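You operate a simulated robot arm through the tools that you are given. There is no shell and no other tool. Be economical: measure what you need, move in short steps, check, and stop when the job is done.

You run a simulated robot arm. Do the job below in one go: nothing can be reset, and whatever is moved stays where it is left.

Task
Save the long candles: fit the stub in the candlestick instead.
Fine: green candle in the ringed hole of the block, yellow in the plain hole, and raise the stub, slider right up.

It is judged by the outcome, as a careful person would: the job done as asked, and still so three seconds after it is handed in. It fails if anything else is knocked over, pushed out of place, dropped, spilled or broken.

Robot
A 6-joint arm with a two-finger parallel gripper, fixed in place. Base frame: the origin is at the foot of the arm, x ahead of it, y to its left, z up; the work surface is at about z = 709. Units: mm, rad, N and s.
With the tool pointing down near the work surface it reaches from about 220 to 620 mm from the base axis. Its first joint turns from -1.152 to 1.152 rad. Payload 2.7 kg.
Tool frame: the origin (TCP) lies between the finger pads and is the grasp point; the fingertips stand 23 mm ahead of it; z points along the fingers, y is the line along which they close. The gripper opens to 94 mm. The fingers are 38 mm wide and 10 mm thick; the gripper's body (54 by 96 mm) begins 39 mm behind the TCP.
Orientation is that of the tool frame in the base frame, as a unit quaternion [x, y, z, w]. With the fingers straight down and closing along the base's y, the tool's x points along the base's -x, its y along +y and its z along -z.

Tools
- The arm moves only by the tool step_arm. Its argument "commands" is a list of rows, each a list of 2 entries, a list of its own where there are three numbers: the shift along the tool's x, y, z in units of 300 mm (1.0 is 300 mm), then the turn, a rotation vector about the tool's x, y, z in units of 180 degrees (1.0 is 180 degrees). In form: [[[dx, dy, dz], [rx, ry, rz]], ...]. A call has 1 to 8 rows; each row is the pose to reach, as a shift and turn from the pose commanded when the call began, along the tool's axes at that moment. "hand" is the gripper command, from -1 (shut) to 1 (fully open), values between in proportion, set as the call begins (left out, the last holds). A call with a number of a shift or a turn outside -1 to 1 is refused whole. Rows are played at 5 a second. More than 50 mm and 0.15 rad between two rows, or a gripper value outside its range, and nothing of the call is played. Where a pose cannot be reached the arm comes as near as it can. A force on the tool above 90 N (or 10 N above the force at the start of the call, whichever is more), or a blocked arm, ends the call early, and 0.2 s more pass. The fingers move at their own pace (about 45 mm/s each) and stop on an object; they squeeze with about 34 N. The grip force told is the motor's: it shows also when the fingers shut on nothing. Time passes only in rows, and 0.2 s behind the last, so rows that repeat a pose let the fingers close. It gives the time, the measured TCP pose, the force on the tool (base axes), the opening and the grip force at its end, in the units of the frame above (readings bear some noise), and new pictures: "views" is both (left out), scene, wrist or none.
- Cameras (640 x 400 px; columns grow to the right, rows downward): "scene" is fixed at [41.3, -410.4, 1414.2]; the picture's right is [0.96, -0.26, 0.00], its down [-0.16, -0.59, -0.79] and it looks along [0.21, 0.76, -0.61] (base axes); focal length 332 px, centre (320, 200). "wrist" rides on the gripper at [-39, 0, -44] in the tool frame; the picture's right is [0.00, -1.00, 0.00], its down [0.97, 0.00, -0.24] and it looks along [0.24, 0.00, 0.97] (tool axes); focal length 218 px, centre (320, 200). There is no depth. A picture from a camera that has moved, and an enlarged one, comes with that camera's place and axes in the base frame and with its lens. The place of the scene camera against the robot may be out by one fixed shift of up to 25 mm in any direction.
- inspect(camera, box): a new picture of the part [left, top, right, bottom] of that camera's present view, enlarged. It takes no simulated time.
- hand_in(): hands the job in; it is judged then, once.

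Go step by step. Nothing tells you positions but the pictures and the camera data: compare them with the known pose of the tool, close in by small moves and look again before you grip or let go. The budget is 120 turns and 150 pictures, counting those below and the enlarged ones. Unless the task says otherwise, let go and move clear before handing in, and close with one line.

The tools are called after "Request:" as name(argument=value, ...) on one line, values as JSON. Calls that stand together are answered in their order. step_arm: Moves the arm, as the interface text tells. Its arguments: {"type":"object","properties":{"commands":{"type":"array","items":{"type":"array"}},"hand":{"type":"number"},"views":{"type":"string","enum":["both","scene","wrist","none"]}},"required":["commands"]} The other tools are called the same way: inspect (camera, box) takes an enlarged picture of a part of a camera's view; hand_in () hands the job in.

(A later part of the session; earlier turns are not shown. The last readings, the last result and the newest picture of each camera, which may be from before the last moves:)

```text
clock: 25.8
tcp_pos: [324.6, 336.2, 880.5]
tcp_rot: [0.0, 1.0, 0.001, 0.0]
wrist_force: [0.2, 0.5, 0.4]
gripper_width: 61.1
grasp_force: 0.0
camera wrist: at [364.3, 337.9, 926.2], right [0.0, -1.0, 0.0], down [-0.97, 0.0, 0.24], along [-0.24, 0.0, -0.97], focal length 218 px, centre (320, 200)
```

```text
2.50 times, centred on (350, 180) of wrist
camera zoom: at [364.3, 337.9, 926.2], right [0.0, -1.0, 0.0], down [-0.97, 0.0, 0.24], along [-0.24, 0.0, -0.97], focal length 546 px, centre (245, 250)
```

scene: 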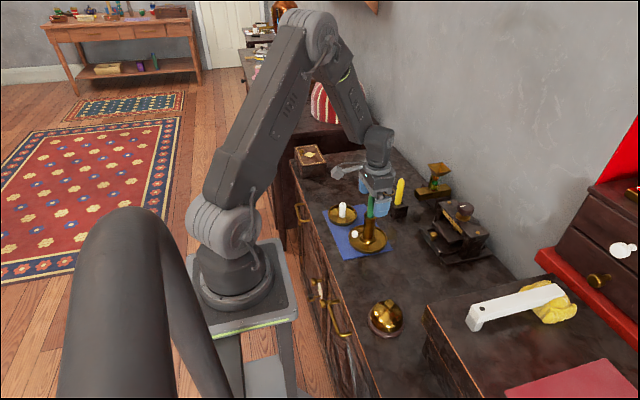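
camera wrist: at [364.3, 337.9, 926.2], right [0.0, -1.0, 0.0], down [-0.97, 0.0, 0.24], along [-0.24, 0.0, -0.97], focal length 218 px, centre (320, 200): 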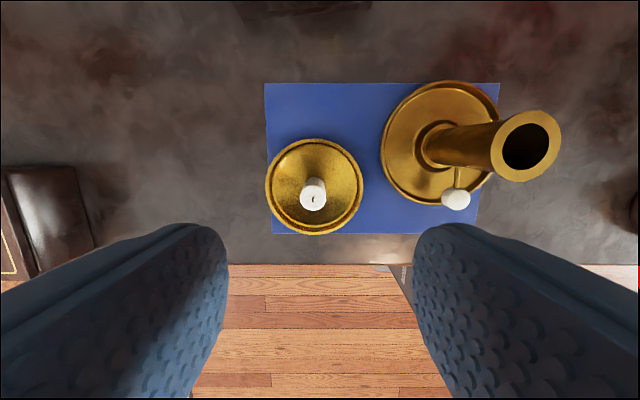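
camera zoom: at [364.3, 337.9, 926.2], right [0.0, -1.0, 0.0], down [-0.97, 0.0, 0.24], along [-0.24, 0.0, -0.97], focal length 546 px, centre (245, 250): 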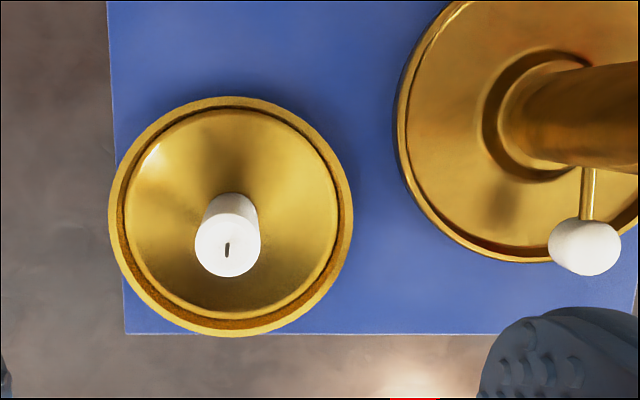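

Stub top is about (324, 343, 762), 20 mm diameter. Descend so the tips hold only its upper part.

Request:
step_arm(commands=[[[0.002, 0.018, 0.1], [0, 0, 0]], [[0.002, 0.018, 0.2], [0, 0, 0]], [[0.002, 0.018, 0.28], [0, 0, 0]], [[0.002, 0.018, 0.33], [0, 0, 0]], [[0.002, 0.018, 0.33], [0, 0, 0]]], views="wrist")

Request:
inspect(camera="scene", box=[310, 170, 410, 260])

```text
clock: 27.0
tcp_pos: [324.2, 343.4, 782.2]
tcp_rot: [-0.001, 1.0, 0.001, 0.0]
wrist_force: [-0.2, -1.2, -0.5]
gripper_width: 61.2
grasp_force: 0.0
camera wrist: at [363.8, 343.8, 827.1], right [0.0, -1.0, 0.0], down [-0.97, 0.0, 0.24], along [-0.24, 0.0, -0.97], focal length 218 px, centre (320, 200)
```

wrist: 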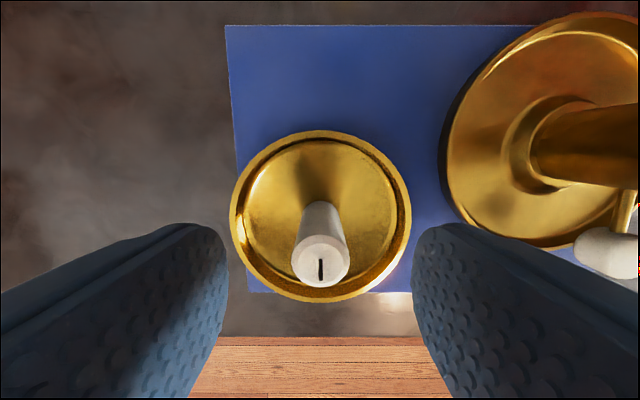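

```text
4.44 times, centred on (360, 215) of scene
camera zoom: at [41.3, -410.4, 1414.2], right [0.96, -0.26, 0.0], down [-0.16, -0.59, -0.79], along [0.21, 0.76, -0.61], focal length 1475 px, centre (142, 133)
```

zoom: 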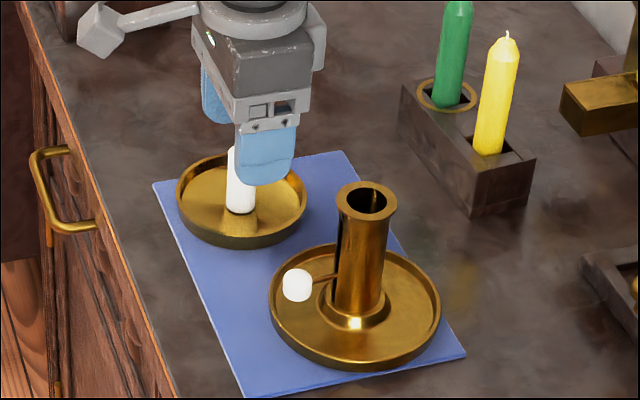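

Centred. Lower 18 mm and close.

Request:
step_arm(commands=[[[0, 0, 0.03], [0, 0, 0]], [[0, 0, 0.06], [0, 0, 0]], [[0, 0, 0.06], [0, 0, 0]]], views="none")

Request:
step_arm(commands=[[[0, 0, 0], [0, 0, 0]], [[0, 0, 0], [0, 0, 0]], [[0, 0, 0], [0, 0, 0]], [[0, 0, 0], [0, 0, 0]], [[0, 0, 0], [0, 0, 0]]], hand=-1, views="wrist")

```text
clock: 27.8
tcp_pos: [323.8, 343.0, 765.0]
tcp_rot: [0.001, 1.0, 0.0, 0.0]
wrist_force: [-0.7, -0.6, -0.3]
gripper_width: 61.1
grasp_force: 0.0
```

```text
clock: 29.0
tcp_pos: [323.2, 343.3, 766.5]
tcp_rot: [-0.001, 1.0, 0.001, 0.0]
wrist_force: [0.8, -0.4, 0.7]
gripper_width: 19.0
grasp_force: 34.3
camera wrist: at [363.2, 343.4, 809.5], right [0.0, -1.0, 0.0], down [-0.97, 0.0, 0.24], along [-0.24, 0.0, -0.97], focal length 218 px, centre (320, 200)
```

wrist: 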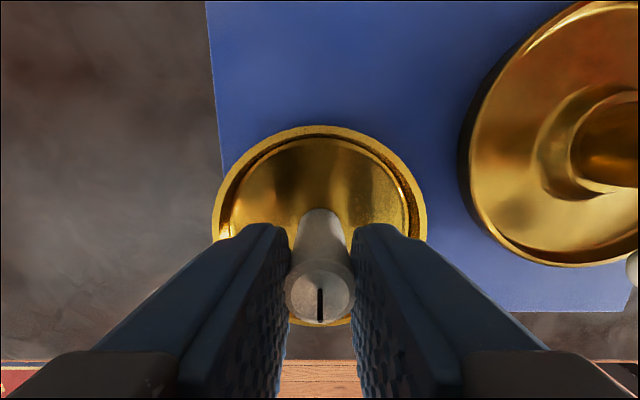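

Gripped. Lift and check that the dish stays.

Request:
step_arm(commands=[[[0, 0, -0.03], [0, 0, 0]], [[0, 0, -0.08], [0, 0, 0]], [[0, 0, -0.16], [0, 0, 0]], [[0, 0, -0.28], [0, 0, 0]], [[0, 0, -0.38], [0, 0, 0]], [[0, 0, -0.45], [0, 0, 0]], [[0, 0, -0.45], [0, 0, 0]]], views="wrist")

Request:
inspect(camera="scene", box=[310, 140, 430, 260])

Request:
inspect(camera="wrist", box=[240, 100, 500, 260])

```text
clock: 30.6
tcp_pos: [324.9, 343.4, 899.6]
tcp_rot: [0.0, 1.0, 0.0, 0.0]
wrist_force: [-0.4, -0.4, -0.5]
gripper_width: 18.7
grasp_force: 34.1
camera wrist: at [364.7, 344.0, 944.1], right [0.0, -1.0, 0.0], down [-0.97, 0.0, 0.24], along [-0.24, 0.0, -0.97], focal length 218 px, centre (320, 200)
```

wrist: 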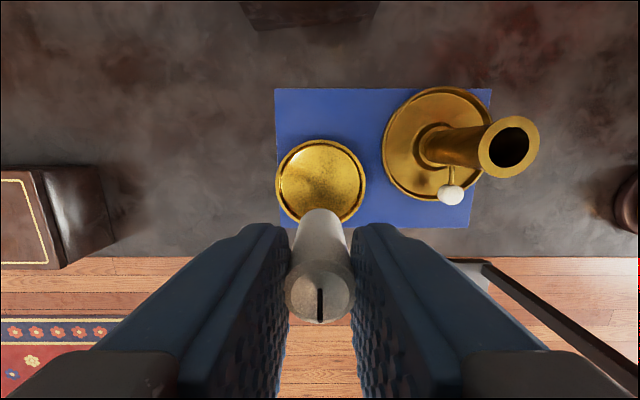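

```text
3.33 times, centred on (370, 200) of scene
camera zoom: at [41.3, -410.4, 1414.2], right [0.96, -0.26, 0.0], down [-0.16, -0.59, -0.79], along [0.21, 0.76, -0.61], focal length 1106 px, centre (153, 200)
```

zoom: 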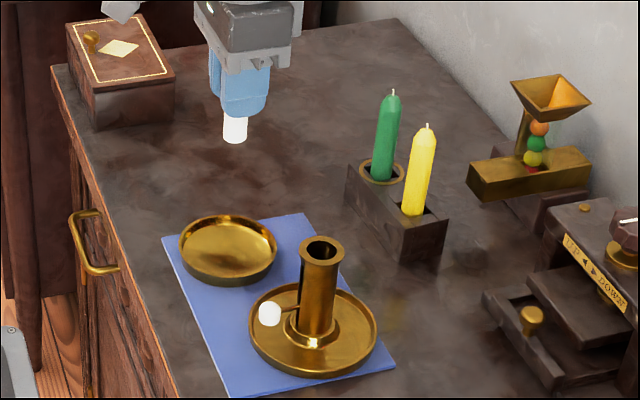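

```text
2.46 times, centred on (370, 180) of wrist
camera zoom: at [364.7, 344.0, 944.1], right [0.0, -1.0, 0.0], down [-0.97, 0.0, 0.24], along [-0.24, 0.0, -0.97], focal length 537 px, centre (197, 249)
```

zoom: 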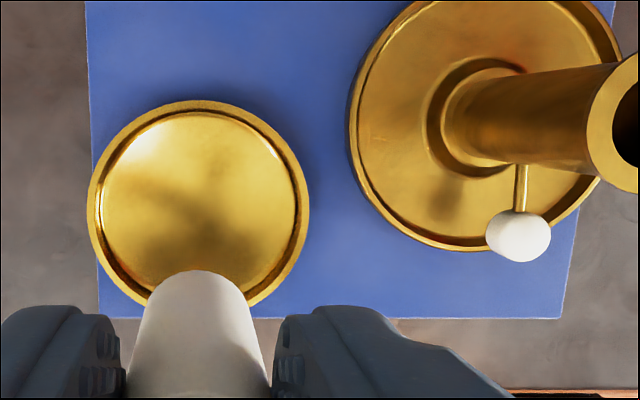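

Only the stub came up. Carry it over the candlestick tube.

Request:
step_arm(commands=[[[-0.044, -0.133, 0], [0, 0, 0]], [[-0.088, -0.266, 0], [0, 0, 0]], [[-0.133, -0.398, 0], [0, 0, 0]], [[-0.133, -0.398, 0], [0, 0, 0]]], views="none")

Request:
inspect(camera="scene", box=[320, 150, 420, 250])

Request:
inspect(camera="wrist", box=[220, 130, 420, 290])

```text
clock: 31.6
tcp_pos: [362.6, 223.3, 899.6]
tcp_rot: [0.0, 1.0, 0.001, 0.0]
wrist_force: [-0.2, -0.3, 0.2]
gripper_width: 19.1
grasp_force: 34.0
```

```text
4.00 times, centred on (370, 200) of scene
camera zoom: at [41.2, -410.4, 1414.2], right [0.96, -0.26, 0.0], down [-0.16, -0.59, -0.79], along [0.21, 0.76, -0.61], focal length 1328 px, centre (120, 200)
```

zoom: 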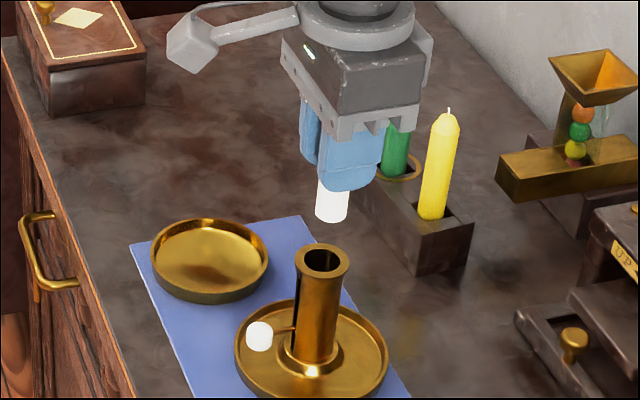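

```text
2.50 times, centred on (320, 210) of wrist
camera zoom: at [404.1, 223.5, 944.1], right [0.0, -1.0, 0.0], down [-0.97, 0.0, 0.24], along [-0.24, 0.0, -0.97], focal length 546 px, centre (320, 175)
```

zoom: 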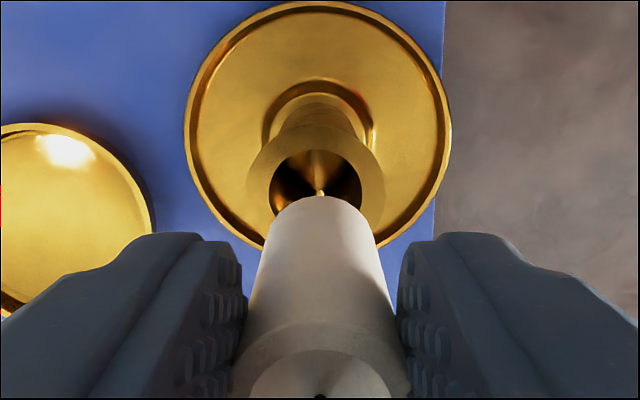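

Hole is ~1.2 mm towards +y. Adjust and lower to just above the rim.

Request:
step_arm(commands=[[[0, 0.004, 0.03], [0, 0, 0]], [[0, 0.004, 0.07], [0, 0, 0]], [[0, 0.004, 0.1], [0, 0, 0]], [[0, 0.004, 0.1], [0, 0, 0]]], views="none")

Request:
inspect(camera="scene", box=[330, 170, 410, 250])

Request:
inspect(camera="wrist", box=[220, 130, 420, 290])

```text
clock: 32.6
tcp_pos: [363.9, 224.8, 869.9]
tcp_rot: [0.0, 1.0, 0.0, 0.0]
wrist_force: [-0.7, 0.3, -0.8]
gripper_width: 18.8
grasp_force: 34.4
```

```text
5.00 times, centred on (370, 210) of scene
camera zoom: at [41.3, -410.4, 1414.2], right [0.96, -0.26, 0.0], down [-0.16, -0.59, -0.79], along [0.21, 0.76, -0.61], focal length 1659 px, centre (70, 150)
```

zoom: 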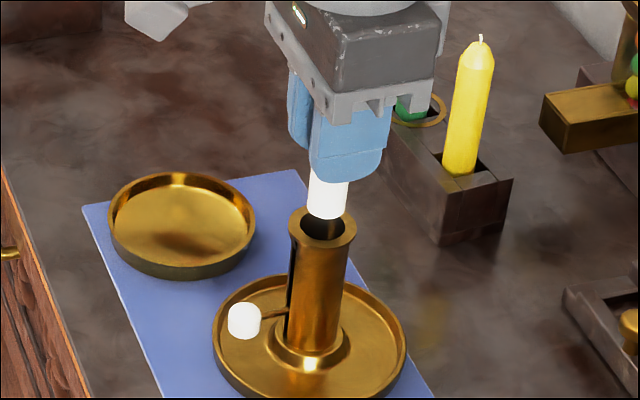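

```text
2.50 times, centred on (320, 210) of wrist
camera zoom: at [403.8, 225.7, 914.0], right [0.0, -1.0, 0.0], down [-0.97, 0.0, 0.24], along [-0.24, 0.0, -0.97], focal length 546 px, centre (320, 175)
```

zoom: 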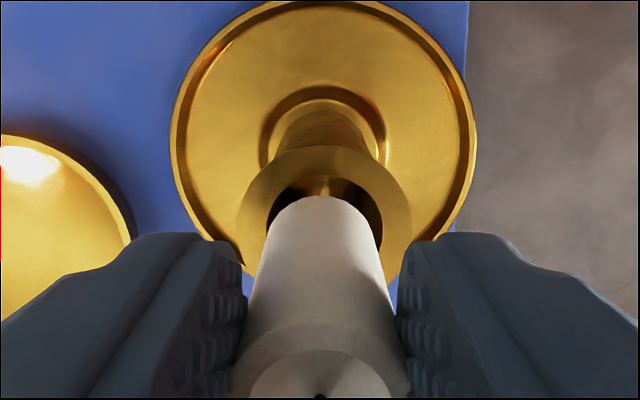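

Request:
step_arm(commands=[[[0.003, -0.003, 0], [0, 0, 0]], [[0.003, -0.003, 0.025], [0, 0, 0]], [[0.003, -0.003, 0.025], [0, 0, 0]]], views="none")

Request:
inspect(camera="scene", box=[345, 180, 395, 230])

Request:
inspect(camera="wrist", box=[250, 160, 390, 270])

```text
clock: 33.4
tcp_pos: [362.8, 223.5, 862.2]
tcp_rot: [0.0, 1.0, 0.001, 0.001]
wrist_force: [-0.6, -0.2, -0.8]
gripper_width: 18.8
grasp_force: 34.0
```

```text
8.00 times, centred on (370, 205) of scene
camera zoom: at [41.3, -410.4, 1414.2], right [0.96, -0.26, 0.0], down [-0.16, -0.59, -0.79], along [0.21, 0.76, -0.61], focal length 2655 px, centre (-80, 160)
```

zoom: 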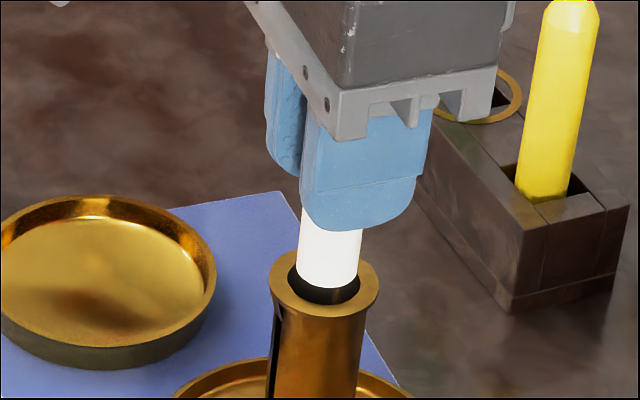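

```text
3.64 times, centred on (320, 215) of wrist
camera zoom: at [403.0, 224.8, 907.1], right [0.0, -1.0, 0.0], down [-0.97, 0.0, 0.24], along [-0.24, 0.0, -0.97], focal length 794 px, centre (320, 146)
```

zoom: 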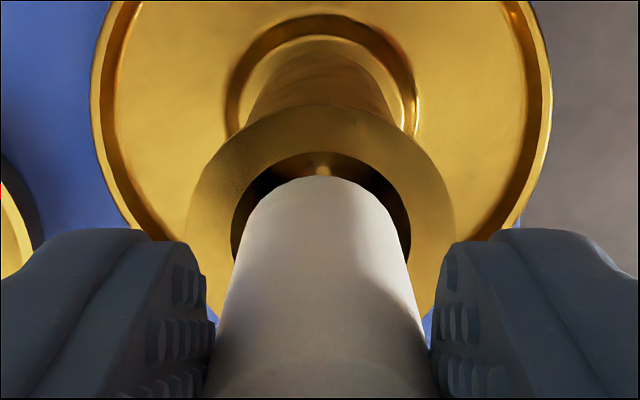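

Aligned. Lower into the tube until the fingertips are just above the rim.

Request:
step_arm(commands=[[[0, 0, 0.02], [0, 0, 0]], [[0, 0, 0.04], [0, 0, 0]], [[0, 0, 0.06], [0, 0, 0]], [[0, 0, 0.08], [0, 0, 0]], [[0, 0, 0.1], [0, 0, 0]], [[0, 0, 0.1], [0, 0, 0]]], views="wrist")

Request:
inspect(camera="scene", box=[335, 180, 405, 250])

```text
clock: 34.8
tcp_pos: [361.7, 222.0, 832.0]
tcp_rot: [0.0, 1.0, 0.001, 0.0]
wrist_force: [-0.5, -0.3, 0.2]
gripper_width: 18.6
grasp_force: 33.6
camera wrist: at [402.4, 223.9, 876.4], right [0.0, -1.0, 0.0], down [-0.97, 0.0, 0.24], along [-0.24, 0.0, -0.97], focal length 218 px, centre (320, 200)
```

wrist: 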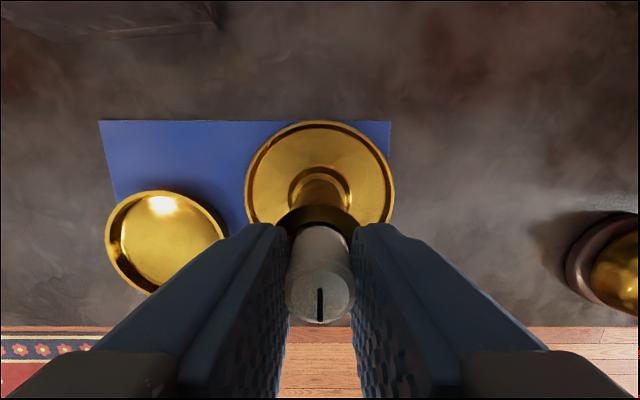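

```text
5.71 times, centred on (370, 215) of scene
camera zoom: at [41.3, -410.4, 1414.2], right [0.96, -0.26, 0.0], down [-0.16, -0.59, -0.79], along [0.21, 0.76, -0.61], focal length 1896 px, centre (34, 114)
```

zoom: 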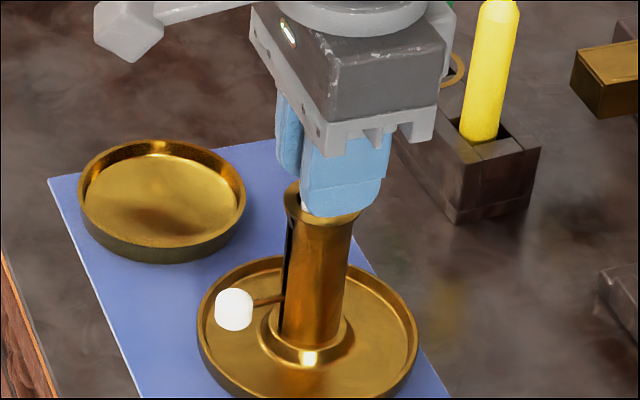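

Inserted. 4 mm lower, then release.

Request:
step_arm(commands=[[[0, 0, 0.007], [0, 0, 0]], [[0, 0, 0.014], [0, 0, 0]], [[0, 0, 0.014], [0, 0, 0]]], views="none")

Request:
step_arm(commands=[[[0, 0, 0], [0, 0, 0]], [[0, 0, 0], [0, 0, 0]], [[0, 0, 0], [0, 0, 0]], [[0, 0, -0.1], [0, 0, 0]], [[0, 0, -0.2], [0, 0, 0]], [[0, 0, -0.3], [0, 0, 0]], [[0, 0, -0.3], [0, 0, 0]]], hand=0, views="wrist")

Request:
inspect(camera="scene", box=[325, 170, 415, 260])

Request:
inspect(camera="wrist", box=[250, 130, 390, 250])

```text
clock: 35.6
tcp_pos: [363.0, 223.0, 827.0]
tcp_rot: [0.0, 1.0, 0.0, 0.0]
wrist_force: [0.1, -0.6, 0.6]
gripper_width: 18.8
grasp_force: 34.0
```

```text
clock: 37.2
tcp_pos: [364.0, 223.4, 915.6]
tcp_rot: [0.0, 1.0, 0.001, 0.0]
wrist_force: [0.8, -0.2, -0.9]
gripper_width: 47.4
grasp_force: 0.1
camera wrist: at [404.2, 224.5, 960.9], right [0.0, -1.0, 0.0], down [-0.97, 0.0, 0.24], along [-0.24, 0.0, -0.97], focal length 218 px, centre (320, 200)
```

wrist: 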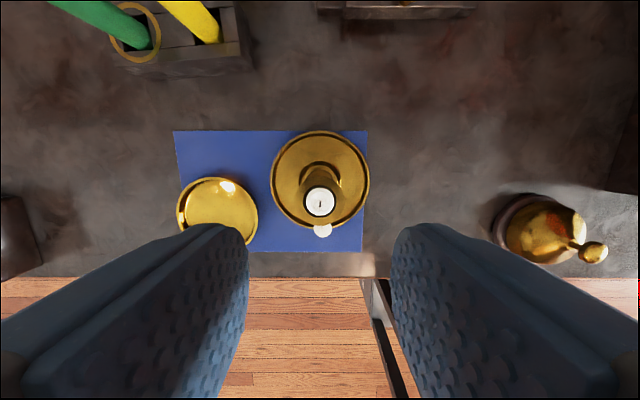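

```text
4.44 times, centred on (370, 215) of scene
camera zoom: at [41.2, -410.4, 1414.2], right [0.96, -0.26, 0.0], down [-0.16, -0.59, -0.79], along [0.21, 0.76, -0.61], focal length 1475 px, centre (98, 133)
```

zoom: 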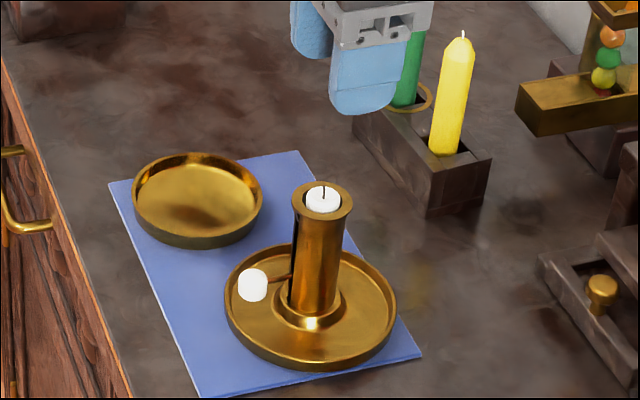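

```text
3.33 times, centred on (320, 190) of wrist
camera zoom: at [404.2, 224.5, 960.9], right [0.0, -1.0, 0.0], down [-0.97, 0.0, 0.24], along [-0.24, 0.0, -0.97], focal length 728 px, centre (320, 233)
```

zoom: 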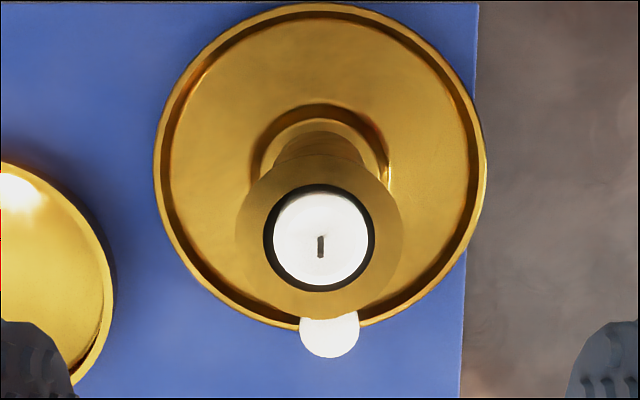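

Stub sits flush in the tube. Next the knob at about (321, 222, 747): I'll tilt the gripper 40° so its body stays clear of the tube, and approach from the −x side.

Request:
step_arm(commands=[[[0.05, -0.002, 0], [0, -0.04, 0]], [[0.1, -0.003, 0.04], [0, -0.08, 0]], [[0.15, -0.004, 0.08], [0, -0.12, 0]], [[0.19, -0.004, 0.13], [0, -0.16, 0]], [[0.22, -0.004, 0.18], [0, -0.2, 0]], [[0.22, -0.004, 0.24], [0, -0.222, 0]], [[0.22, -0.004, 0.24], [0, -0.222, 0]]], views="both")

Request:
inspect(camera="scene", box=[310, 160, 420, 260])

```text
clock: 38.8
tcp_pos: [302.8, 229.6, 856.6]
tcp_rot: [-0.001, 0.94, -0.002, 0.342]
wrist_force: [0.6, 0.2, -0.7]
gripper_width: 47.3
grasp_force: 0.1
out of reach, approached as far as the arm can: row 3, 6, 7
camera wrist: at [306.4, 230.8, 915.9], right [0.0, -1.0, 0.01], down [-0.9, 0.0, -0.44], along [0.44, 0.0, -0.9], focal length 218 px, centre (320, 200)
```

scene: 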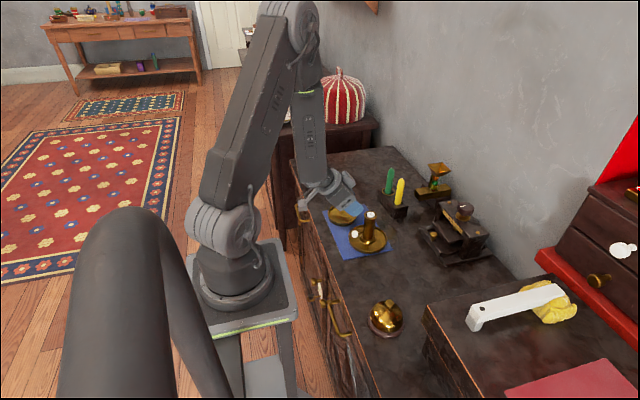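
wrist: 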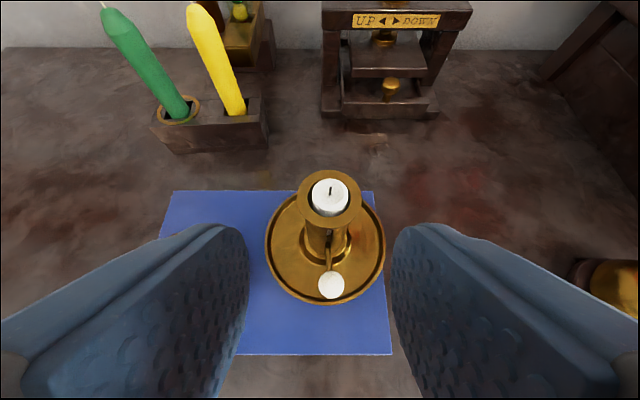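

```text
4.00 times, centred on (365, 210) of scene
camera zoom: at [41.3, -410.4, 1414.2], right [0.96, -0.26, 0.0], down [-0.16, -0.59, -0.79], along [0.21, 0.76, -0.61], focal length 1328 px, centre (140, 160)
```

zoom: 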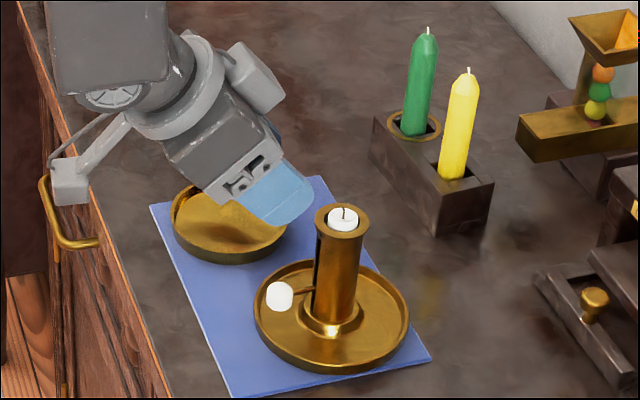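

Too much tilt for the reach; I'll go back to about 20°, which is enough for clearance.

Request:
step_arm(commands=[[[0, 0, 0], [0, 0.04, 0]], [[0, 0, 0], [0, 0.08, 0]], [[0, 0, 0], [0, 0.111, 0]], [[0, 0, 0], [0, 0.111, 0]]], views="wrist")

Request:
inspect(camera="wrist", box=[240, 130, 420, 260])

```text
clock: 39.8
tcp_pos: [303.7, 230.1, 857.3]
tcp_rot: [-0.001, 0.985, 0.001, 0.173]
wrist_force: [0.5, -0.1, 0.6]
gripper_width: 47.1
grasp_force: 0.1
camera wrist: at [325.7, 230.8, 912.9], right [0.0, -1.0, 0.0], down [-0.99, 0.0, -0.11], along [0.11, 0.0, -0.99], focal length 218 px, centre (320, 200)
```

wrist: 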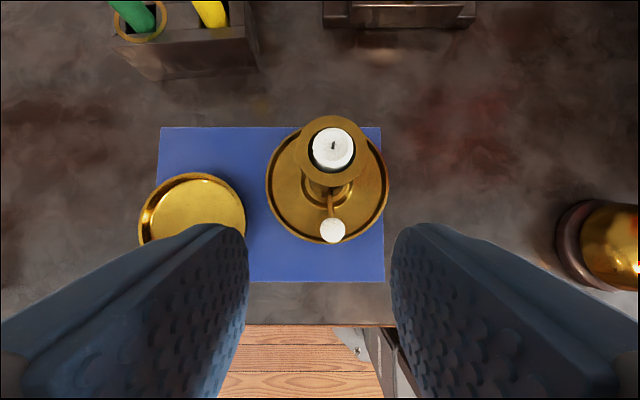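

```text
3.08 times, centred on (330, 195) of wrist
camera zoom: at [325.7, 230.8, 912.9], right [0.0, -1.0, 0.0], down [-0.99, 0.0, -0.11], along [0.11, 0.0, -0.99], focal length 672 px, centre (289, 215)
```

zoom: 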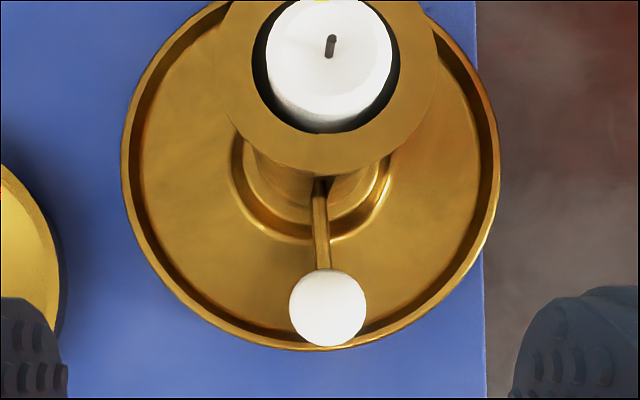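

Knob centre ≈ (321.5, 221.5, 747), 19 mm. Approach to 30 mm above.

Request:
step_arm(commands=[[[0.02, -0.0307, 0.08], [0, 0, 0]], [[0.035, -0.0307, 0.16], [0, 0, 0]], [[0.0444, -0.0307, 0.232], [0, 0, 0]], [[0.0444, -0.0307, 0.232], [0, 0, 0]]], views="wrist")

Request:
inspect(camera="scene", box=[320, 170, 410, 260])

```text
clock: 40.8
tcp_pos: [314.2, 220.5, 786.4]
tcp_rot: [0.0, 0.985, 0.001, 0.174]
wrist_force: [0.0, -0.1, -0.1]
gripper_width: 46.9
grasp_force: 0.0
camera wrist: at [336.8, 221.2, 842.4], right [0.0, -1.0, 0.0], down [-0.99, 0.0, -0.11], along [0.11, 0.0, -0.99], focal length 218 px, centre (320, 200)
```

wrist: 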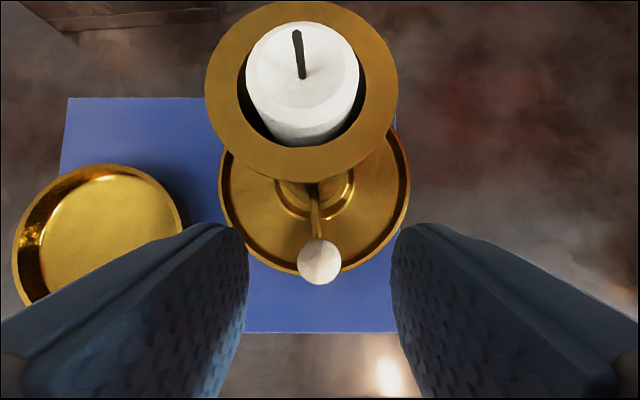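

```text
4.44 times, centred on (365, 215) of scene
camera zoom: at [41.3, -410.4, 1414.2], right [0.96, -0.26, 0.0], down [-0.16, -0.59, -0.79], along [0.21, 0.76, -0.61], focal length 1475 px, centre (120, 133)
```

zoom: 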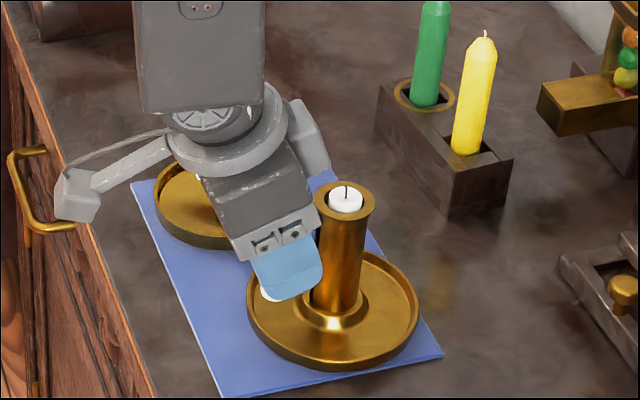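

Request:
step_arm(commands=[[[0.01, 0, 0.028], [0, 0, 0]], [[0.02, 0, 0.055], [0, 0, 0]], [[0.0297, 0, 0.0815], [0, 0, 0]], [[0.0297, 0, 0.0815], [0, 0, 0]]], views="wrist")

Request:
inspect(camera="scene", box=[320, 170, 410, 260])

```text
clock: 41.8
tcp_pos: [315.6, 222.1, 761.7]
tcp_rot: [-0.001, 0.985, -0.003, 0.172]
wrist_force: [1.1, -0.5, 0.0]
gripper_width: 47.0
grasp_force: 0.1
camera wrist: at [337.5, 223.1, 817.3], right [0.0, -1.0, 0.01], down [-0.99, 0.0, -0.1], along [0.1, -0.01, -0.99], focal length 218 px, centre (320, 200)
```

wrist: 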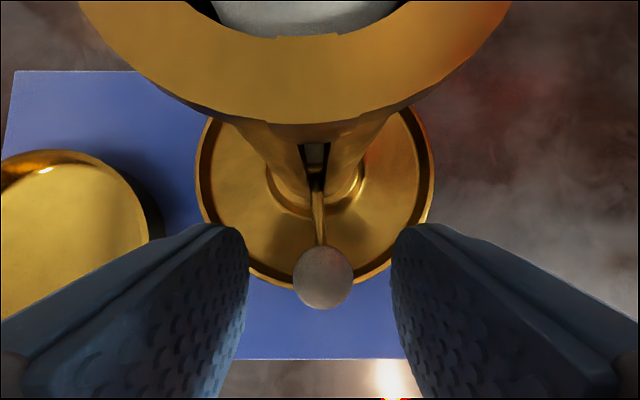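

```text
4.44 times, centred on (365, 215) of scene
camera zoom: at [41.3, -410.4, 1414.2], right [0.96, -0.26, 0.0], down [-0.16, -0.59, -0.79], along [0.21, 0.76, -0.61], focal length 1475 px, centre (120, 133)
```

zoom: 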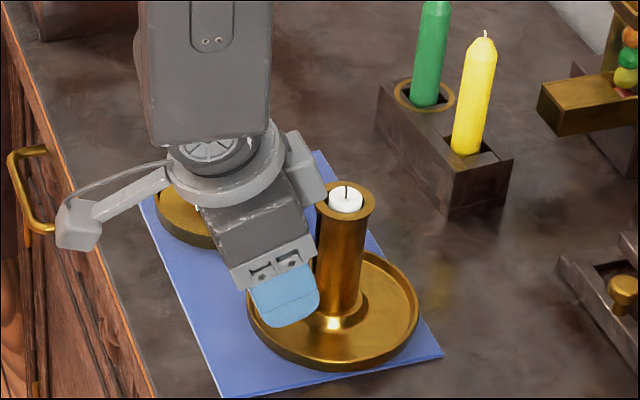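

Knob is between the pads; 4 mm lower, then close gently.

Request:
step_arm(commands=[[[0.0046, -0.002, 0.0125], [0, 0, 0]], [[0.0046, -0.002, 0.0125], [0, 0, 0]]], views="none")

Request:
step_arm(commands=[[[0, 0, 0], [0, 0, 0]], [[0, 0, 0], [0, 0, 0]], [[0, 0, 0], [0, 0, 0]], [[0, 0, 0], [0, 0, 0]]], hand=-1, views="wrist")

```text
clock: 42.4
tcp_pos: [316.0, 222.8, 759.5]
tcp_rot: [0.0, 0.985, -0.003, 0.171]
wrist_force: [-0.2, 0.0, 0.6]
gripper_width: 46.8
grasp_force: 0.0
out of reach, approached as far as the arm can: row 1
```

```text
clock: 43.4
tcp_pos: [315.7, 221.9, 760.1]
tcp_rot: [0.0, 0.985, -0.004, 0.171]
wrist_force: [-2.0, -6.9, 3.8]
gripper_width: 18.2
grasp_force: 33.8
camera wrist: at [338.8, 223.1, 814.5], right [0.0, -1.0, 0.01], down [-0.99, 0.0, -0.1], along [0.1, -0.01, -0.99], focal length 218 px, centre (320, 200)
```

wrist: 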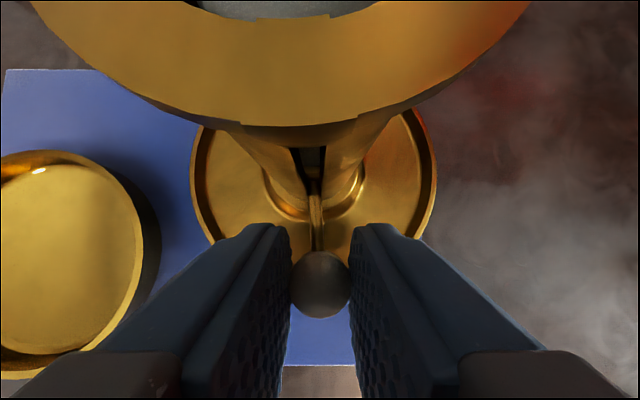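

Gripped the knob. Raise 12 mm and check that the base doesn't lift.

Request:
step_arm(commands=[[[-0.0045, -0.002, -0.0125], [0, 0, 0]], [[-0.009, -0.002, -0.025], [0, 0, 0]], [[-0.0137, -0.002, -0.0376], [0, 0, 0]], [[-0.0137, -0.002, -0.0376], [0, 0, 0]]], views="wrist")

Request:
inspect(camera="scene", box=[320, 170, 410, 260])

```text
clock: 44.4
tcp_pos: [313.6, 220.1, 771.0]
tcp_rot: [0.0, 0.985, 0.0, 0.174]
wrist_force: [3.1, 5.0, 0.6]
gripper_width: 18.1
grasp_force: 33.9
camera wrist: at [337.0, 221.0, 825.6], right [0.0, -1.0, 0.0], down [-0.99, 0.0, -0.11], along [0.11, 0.0, -0.99], focal length 218 px, centre (320, 200)
```

wrist: 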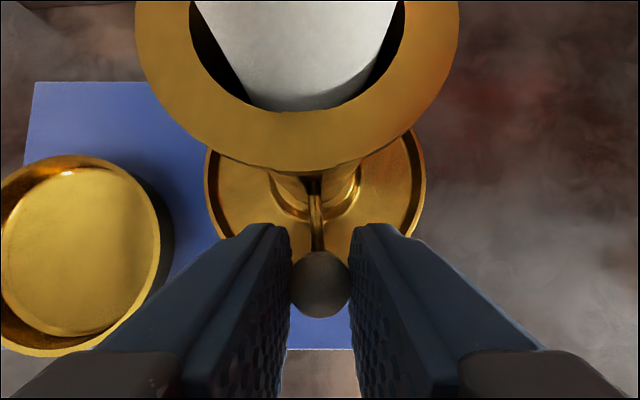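

```text
4.44 times, centred on (365, 215) of scene
camera zoom: at [41.3, -410.3, 1414.2], right [0.96, -0.26, 0.0], down [-0.16, -0.59, -0.79], along [0.21, 0.76, -0.61], focal length 1475 px, centre (120, 133)
```

zoom: 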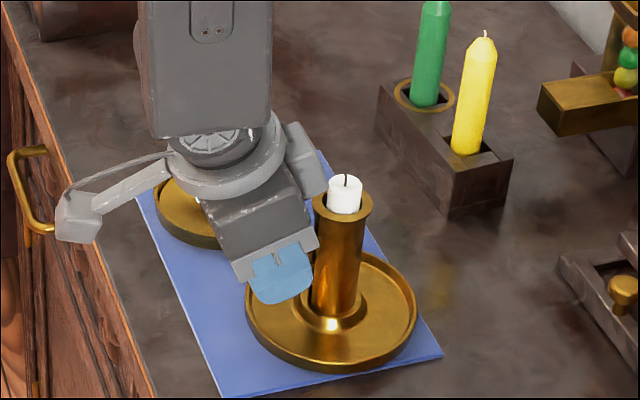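

Stub is rising, base stays. Correct a small sideways pull (+x 1.5, +y 1) and continue another 12 mm.

Request:
step_arm(commands=[[[-0.009, 0.002, -0.0115], [0, 0, 0]], [[-0.0138, 0.003, -0.024], [0, 0, 0]], [[-0.0184, 0.003, -0.036], [0, 0, 0]], [[-0.0184, 0.003, -0.036], [0, 0, 0]]], views="wrist")

Request:
inspect(camera="scene", box=[320, 170, 410, 260])

```text
clock: 45.4
tcp_pos: [314.3, 220.1, 781.1]
tcp_rot: [0.001, 0.985, -0.001, 0.173]
wrist_force: [-2.2, -5.3, 0.4]
gripper_width: 18.2
grasp_force: 33.8
camera wrist: at [337.2, 221.2, 836.8], right [0.0, -1.0, 0.0], down [-0.99, 0.0, -0.1], along [0.1, 0.0, -0.99], focal length 218 px, centre (320, 200)
```

wrist: 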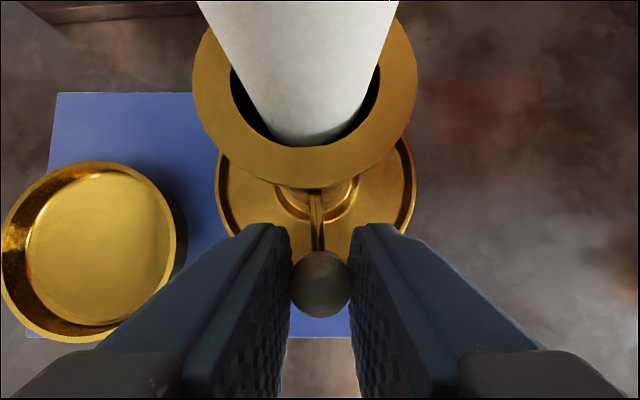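

```text
4.44 times, centred on (365, 215) of scene
camera zoom: at [41.2, -410.5, 1414.2], right [0.96, -0.26, 0.0], down [-0.16, -0.59, -0.79], along [0.21, 0.76, -0.61], focal length 1475 px, centre (120, 133)
```

zoom: 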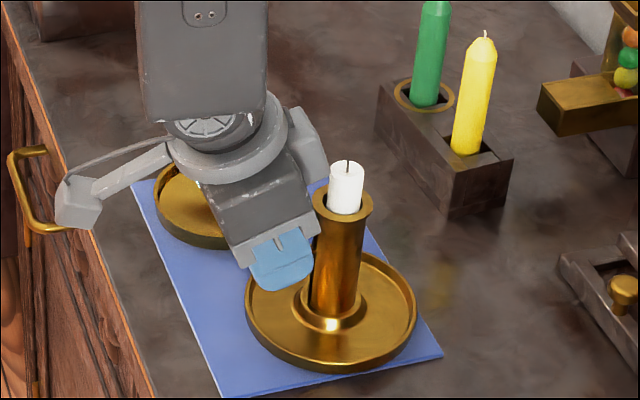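

Request:
step_arm(commands=[[[-0.004, -0.0015, -0.0104], [0, 0, 0]], [[-0.008, -0.0015, -0.0208], [0, 0, 0]], [[-0.0117, -0.0015, -0.0313], [0, 0, 0]], [[-0.0117, -0.0015, -0.0313], [0, 0, 0]]], views="wrist")

Request:
inspect(camera="scene", box=[320, 170, 410, 260])

```text
clock: 46.4
tcp_pos: [315.9, 221.5, 792.3]
tcp_rot: [0.0, 0.985, 0.001, 0.174]
wrist_force: [-3.2, 3.7, 1.0]
gripper_width: 18.2
grasp_force: 33.8
camera wrist: at [338.5, 221.3, 847.7], right [0.0, -1.0, 0.0], down [-0.99, 0.0, -0.11], along [0.11, 0.0, -0.99], focal length 218 px, centre (320, 200)
```

wrist: 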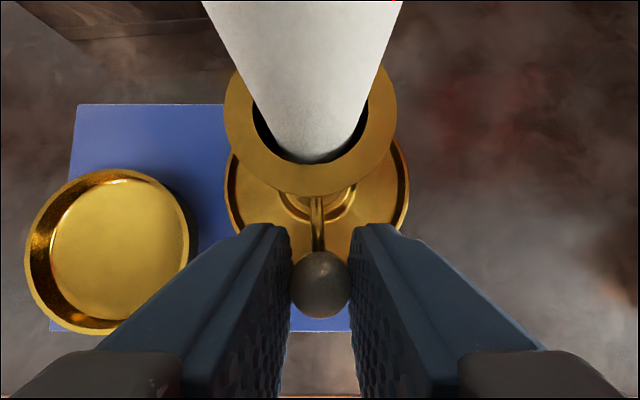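

```text
4.44 times, centred on (365, 215) of scene
camera zoom: at [41.2, -410.3, 1414.2], right [0.96, -0.26, 0.0], down [-0.16, -0.59, -0.79], along [0.21, 0.76, -0.61], focal length 1475 px, centre (120, 133)
```

zoom: 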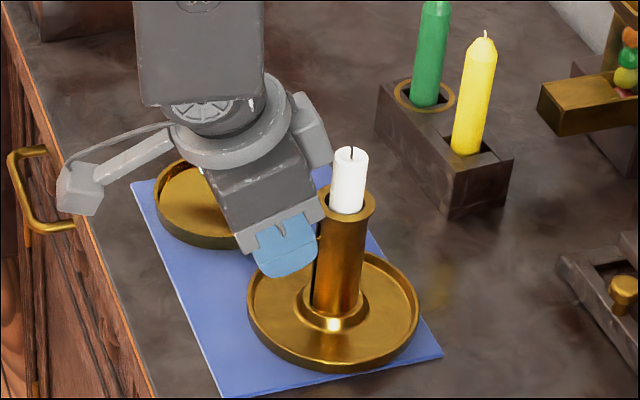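

Another 6 mm, x back 0.5.

Request:
step_arm(commands=[[[-0.001, 0.0005, -0.0065], [0, 0, 0]], [[-0.003, 0.0005, -0.013], [0, 0, 0]], [[-0.0053, 0.0005, -0.0195], [0, 0, 0]], [[-0.0053, 0.0005, -0.0195], [0, 0, 0]]], views="wrist")

Request:
inspect(camera="scene", box=[320, 170, 410, 260])

```text
clock: 47.4
tcp_pos: [315.5, 220.2, 799.3]
tcp_rot: [0.0, 0.985, 0.0, 0.173]
wrist_force: [-0.5, 1.5, -7.1]
gripper_width: 18.3
grasp_force: 33.9
camera wrist: at [337.9, 221.0, 853.3], right [0.0, -1.0, 0.0], down [-0.99, 0.0, -0.11], along [0.11, 0.0, -0.99], focal length 218 px, centre (320, 200)
```

wrist: 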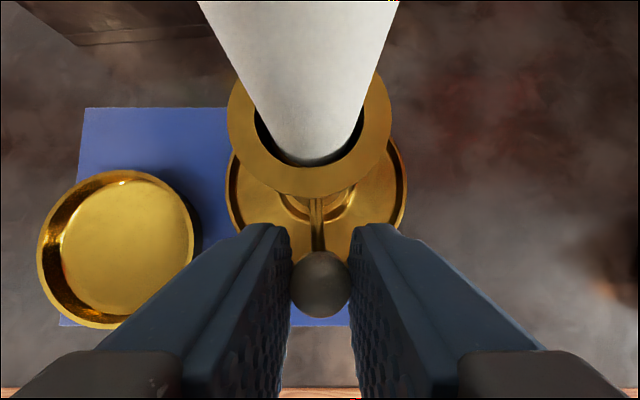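

```text
4.44 times, centred on (365, 215) of scene
camera zoom: at [41.3, -410.4, 1414.2], right [0.96, -0.26, 0.0], down [-0.16, -0.59, -0.79], along [0.21, 0.76, -0.61], focal length 1475 px, centre (120, 133)
```

zoom: 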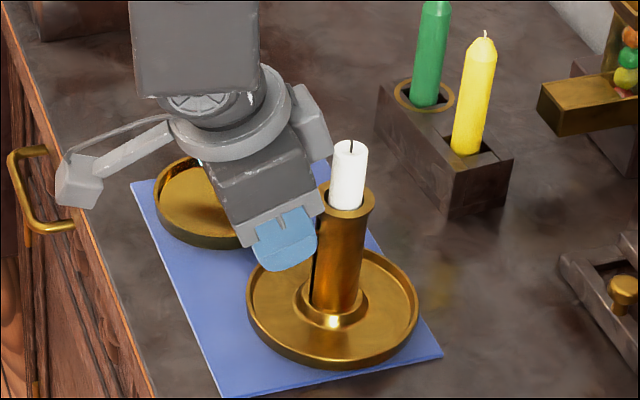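

The z force of −7 N suggests the slider is against its stop; I'll look closely at whether the base has lifted.

Request:
inspect(camera="scene", box=[340, 215, 400, 260])

Request:
step_arm(commands=[[[0.0012, 0, 0.0033], [0, 0, 0]], [[0.0018, 0, 0.005], [0, 0, 0]], [[0.0018, 0, 0.005], [0, 0, 0]]], views="none")

Request:
inspect(camera="scene", box=[340, 215, 400, 260])

```text
8.89 times, centred on (370, 238) of scene
camera zoom: at [41.3, -410.4, 1414.2], right [0.96, -0.26, 0.0], down [-0.16, -0.59, -0.79], along [0.21, 0.76, -0.61], focal length 2950 px, centre (-124, -133)
```

zoom: 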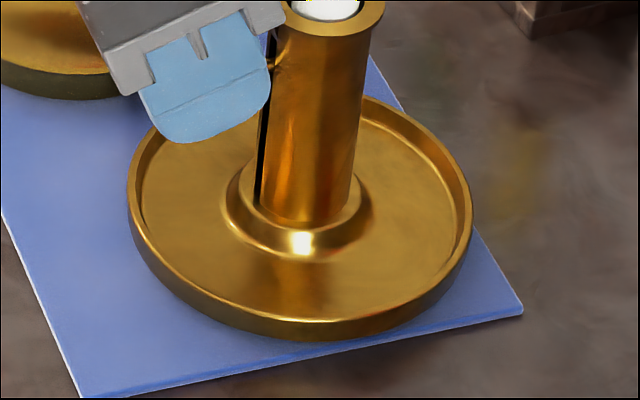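

```text
clock: 48.2
tcp_pos: [315.3, 220.1, 797.3]
tcp_rot: [0.0, 0.985, 0.0, 0.173]
wrist_force: [0.5, 1.6, -7.2]
gripper_width: 17.7
grasp_force: 34.1
```

```text
8.89 times, centred on (370, 238) of scene
camera zoom: at [41.3, -410.4, 1414.2], right [0.96, -0.26, 0.0], down [-0.16, -0.59, -0.79], along [0.21, 0.76, -0.61], focal length 2950 px, centre (-124, -133)
```

zoom: 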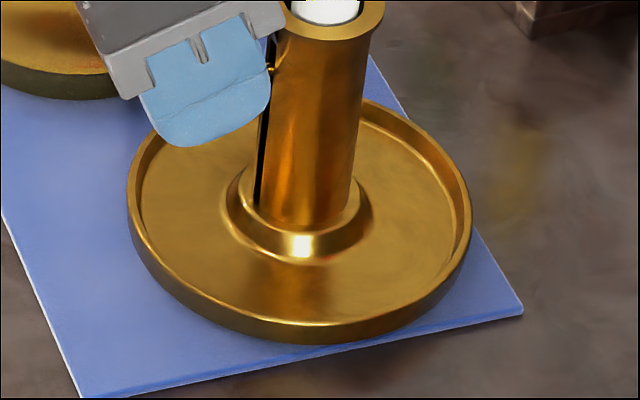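

The base is slightly lifted, so the slider is at its top stop. Set it back down in small steps until the weight comes off.

Request:
step_arm(commands=[[[0.0011, 0, 0.0031], [0, 0, 0]], [[0.0011, 0, 0.0031], [0, 0, 0]]], views="none")

Request:
inspect(camera="scene", box=[340, 215, 400, 260])

```text
clock: 48.8
tcp_pos: [316.0, 219.0, 796.1]
tcp_rot: [0.0, 0.985, 0.0, 0.174]
wrist_force: [-0.7, -1.1, -6.8]
gripper_width: 18.0
grasp_force: 33.9
```

```text
8.89 times, centred on (370, 238) of scene
camera zoom: at [41.3, -410.4, 1414.2], right [0.96, -0.26, 0.0], down [-0.16, -0.59, -0.79], along [0.21, 0.76, -0.61], focal length 2950 px, centre (-124, -133)
```

zoom: 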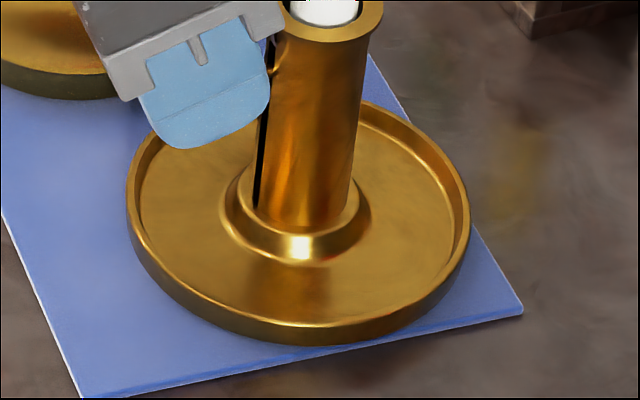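

Request:
step_arm(commands=[[[0.0011, 0.001, 0.0031], [0, 0, 0]], [[0.0011, 0.001, 0.0031], [0, 0, 0]]], views="none")

Request:
inspect(camera="scene", box=[340, 215, 400, 260])

```text
clock: 49.4
tcp_pos: [314.2, 219.5, 795.4]
tcp_rot: [0.0, 0.985, 0.001, 0.174]
wrist_force: [-4.7, -0.8, 0.4]
gripper_width: 17.9
grasp_force: 34.4
```

```text
8.89 times, centred on (370, 238) of scene
camera zoom: at [41.1, -410.4, 1414.2], right [0.96, -0.26, 0.0], down [-0.16, -0.59, -0.79], along [0.21, 0.76, -0.61], focal length 2950 px, centre (-124, -133)
```

zoom: 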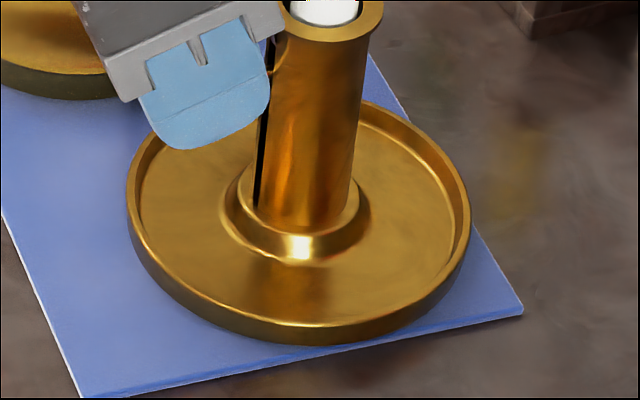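

Weight is off and the base rests flat with the slider at its stop. Release and retreat.

Request:
step_arm(commands=[[[0, 0, 0], [0, 0, 0]], [[0, 0, 0], [0, 0, 0]], [[0, 0, 0], [0, 0, 0]], [[0, 0, -0.05], [0, 0, 0]], [[0, 0, -0.15], [0, 0, 0]], [[0, 0, -0.28], [0, 0, 0]], [[0, 0, -0.4], [0, 0, 0]], [[0, 0, -0.4], [0, 0, 0]]], hand=0, views="both")

Request:
inspect(camera="scene", box=[320, 170, 410, 260])

```text
clock: 51.2
tcp_pos: [274.5, 219.1, 904.4]
tcp_rot: [-0.001, 0.985, 0.0, 0.173]
wrist_force: [-0.5, -0.1, 0.4]
gripper_width: 46.9
grasp_force: 0.0
camera wrist: at [296.4, 220.1, 960.5], right [0.0, -1.0, 0.0], down [-0.99, 0.0, -0.11], along [0.11, 0.0, -0.99], focal length 218 px, centre (320, 200)
```

scene: 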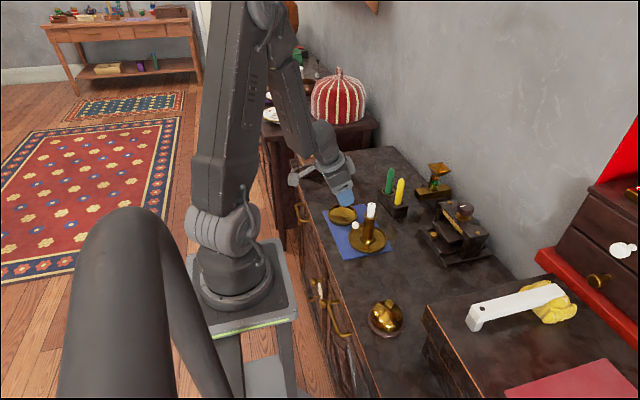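
wrist: 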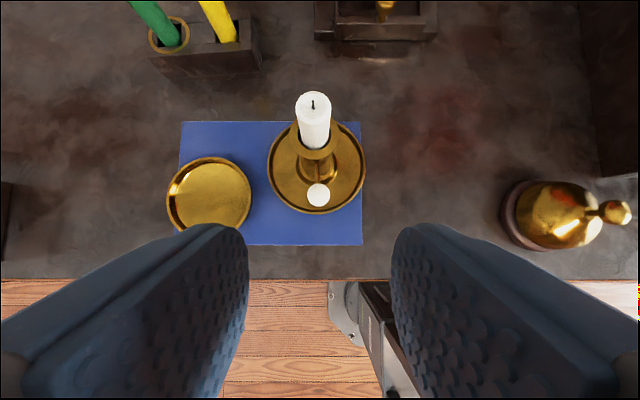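

```text
4.44 times, centred on (365, 215) of scene
camera zoom: at [41.2, -410.4, 1414.2], right [0.96, -0.26, 0.0], down [-0.16, -0.59, -0.79], along [0.21, 0.76, -0.61], focal length 1475 px, centre (120, 133)
```

zoom: 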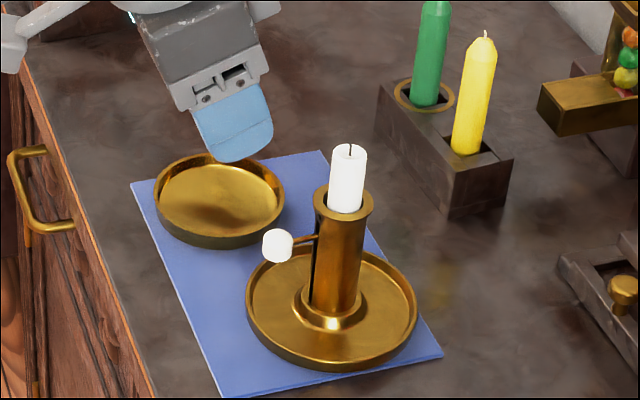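

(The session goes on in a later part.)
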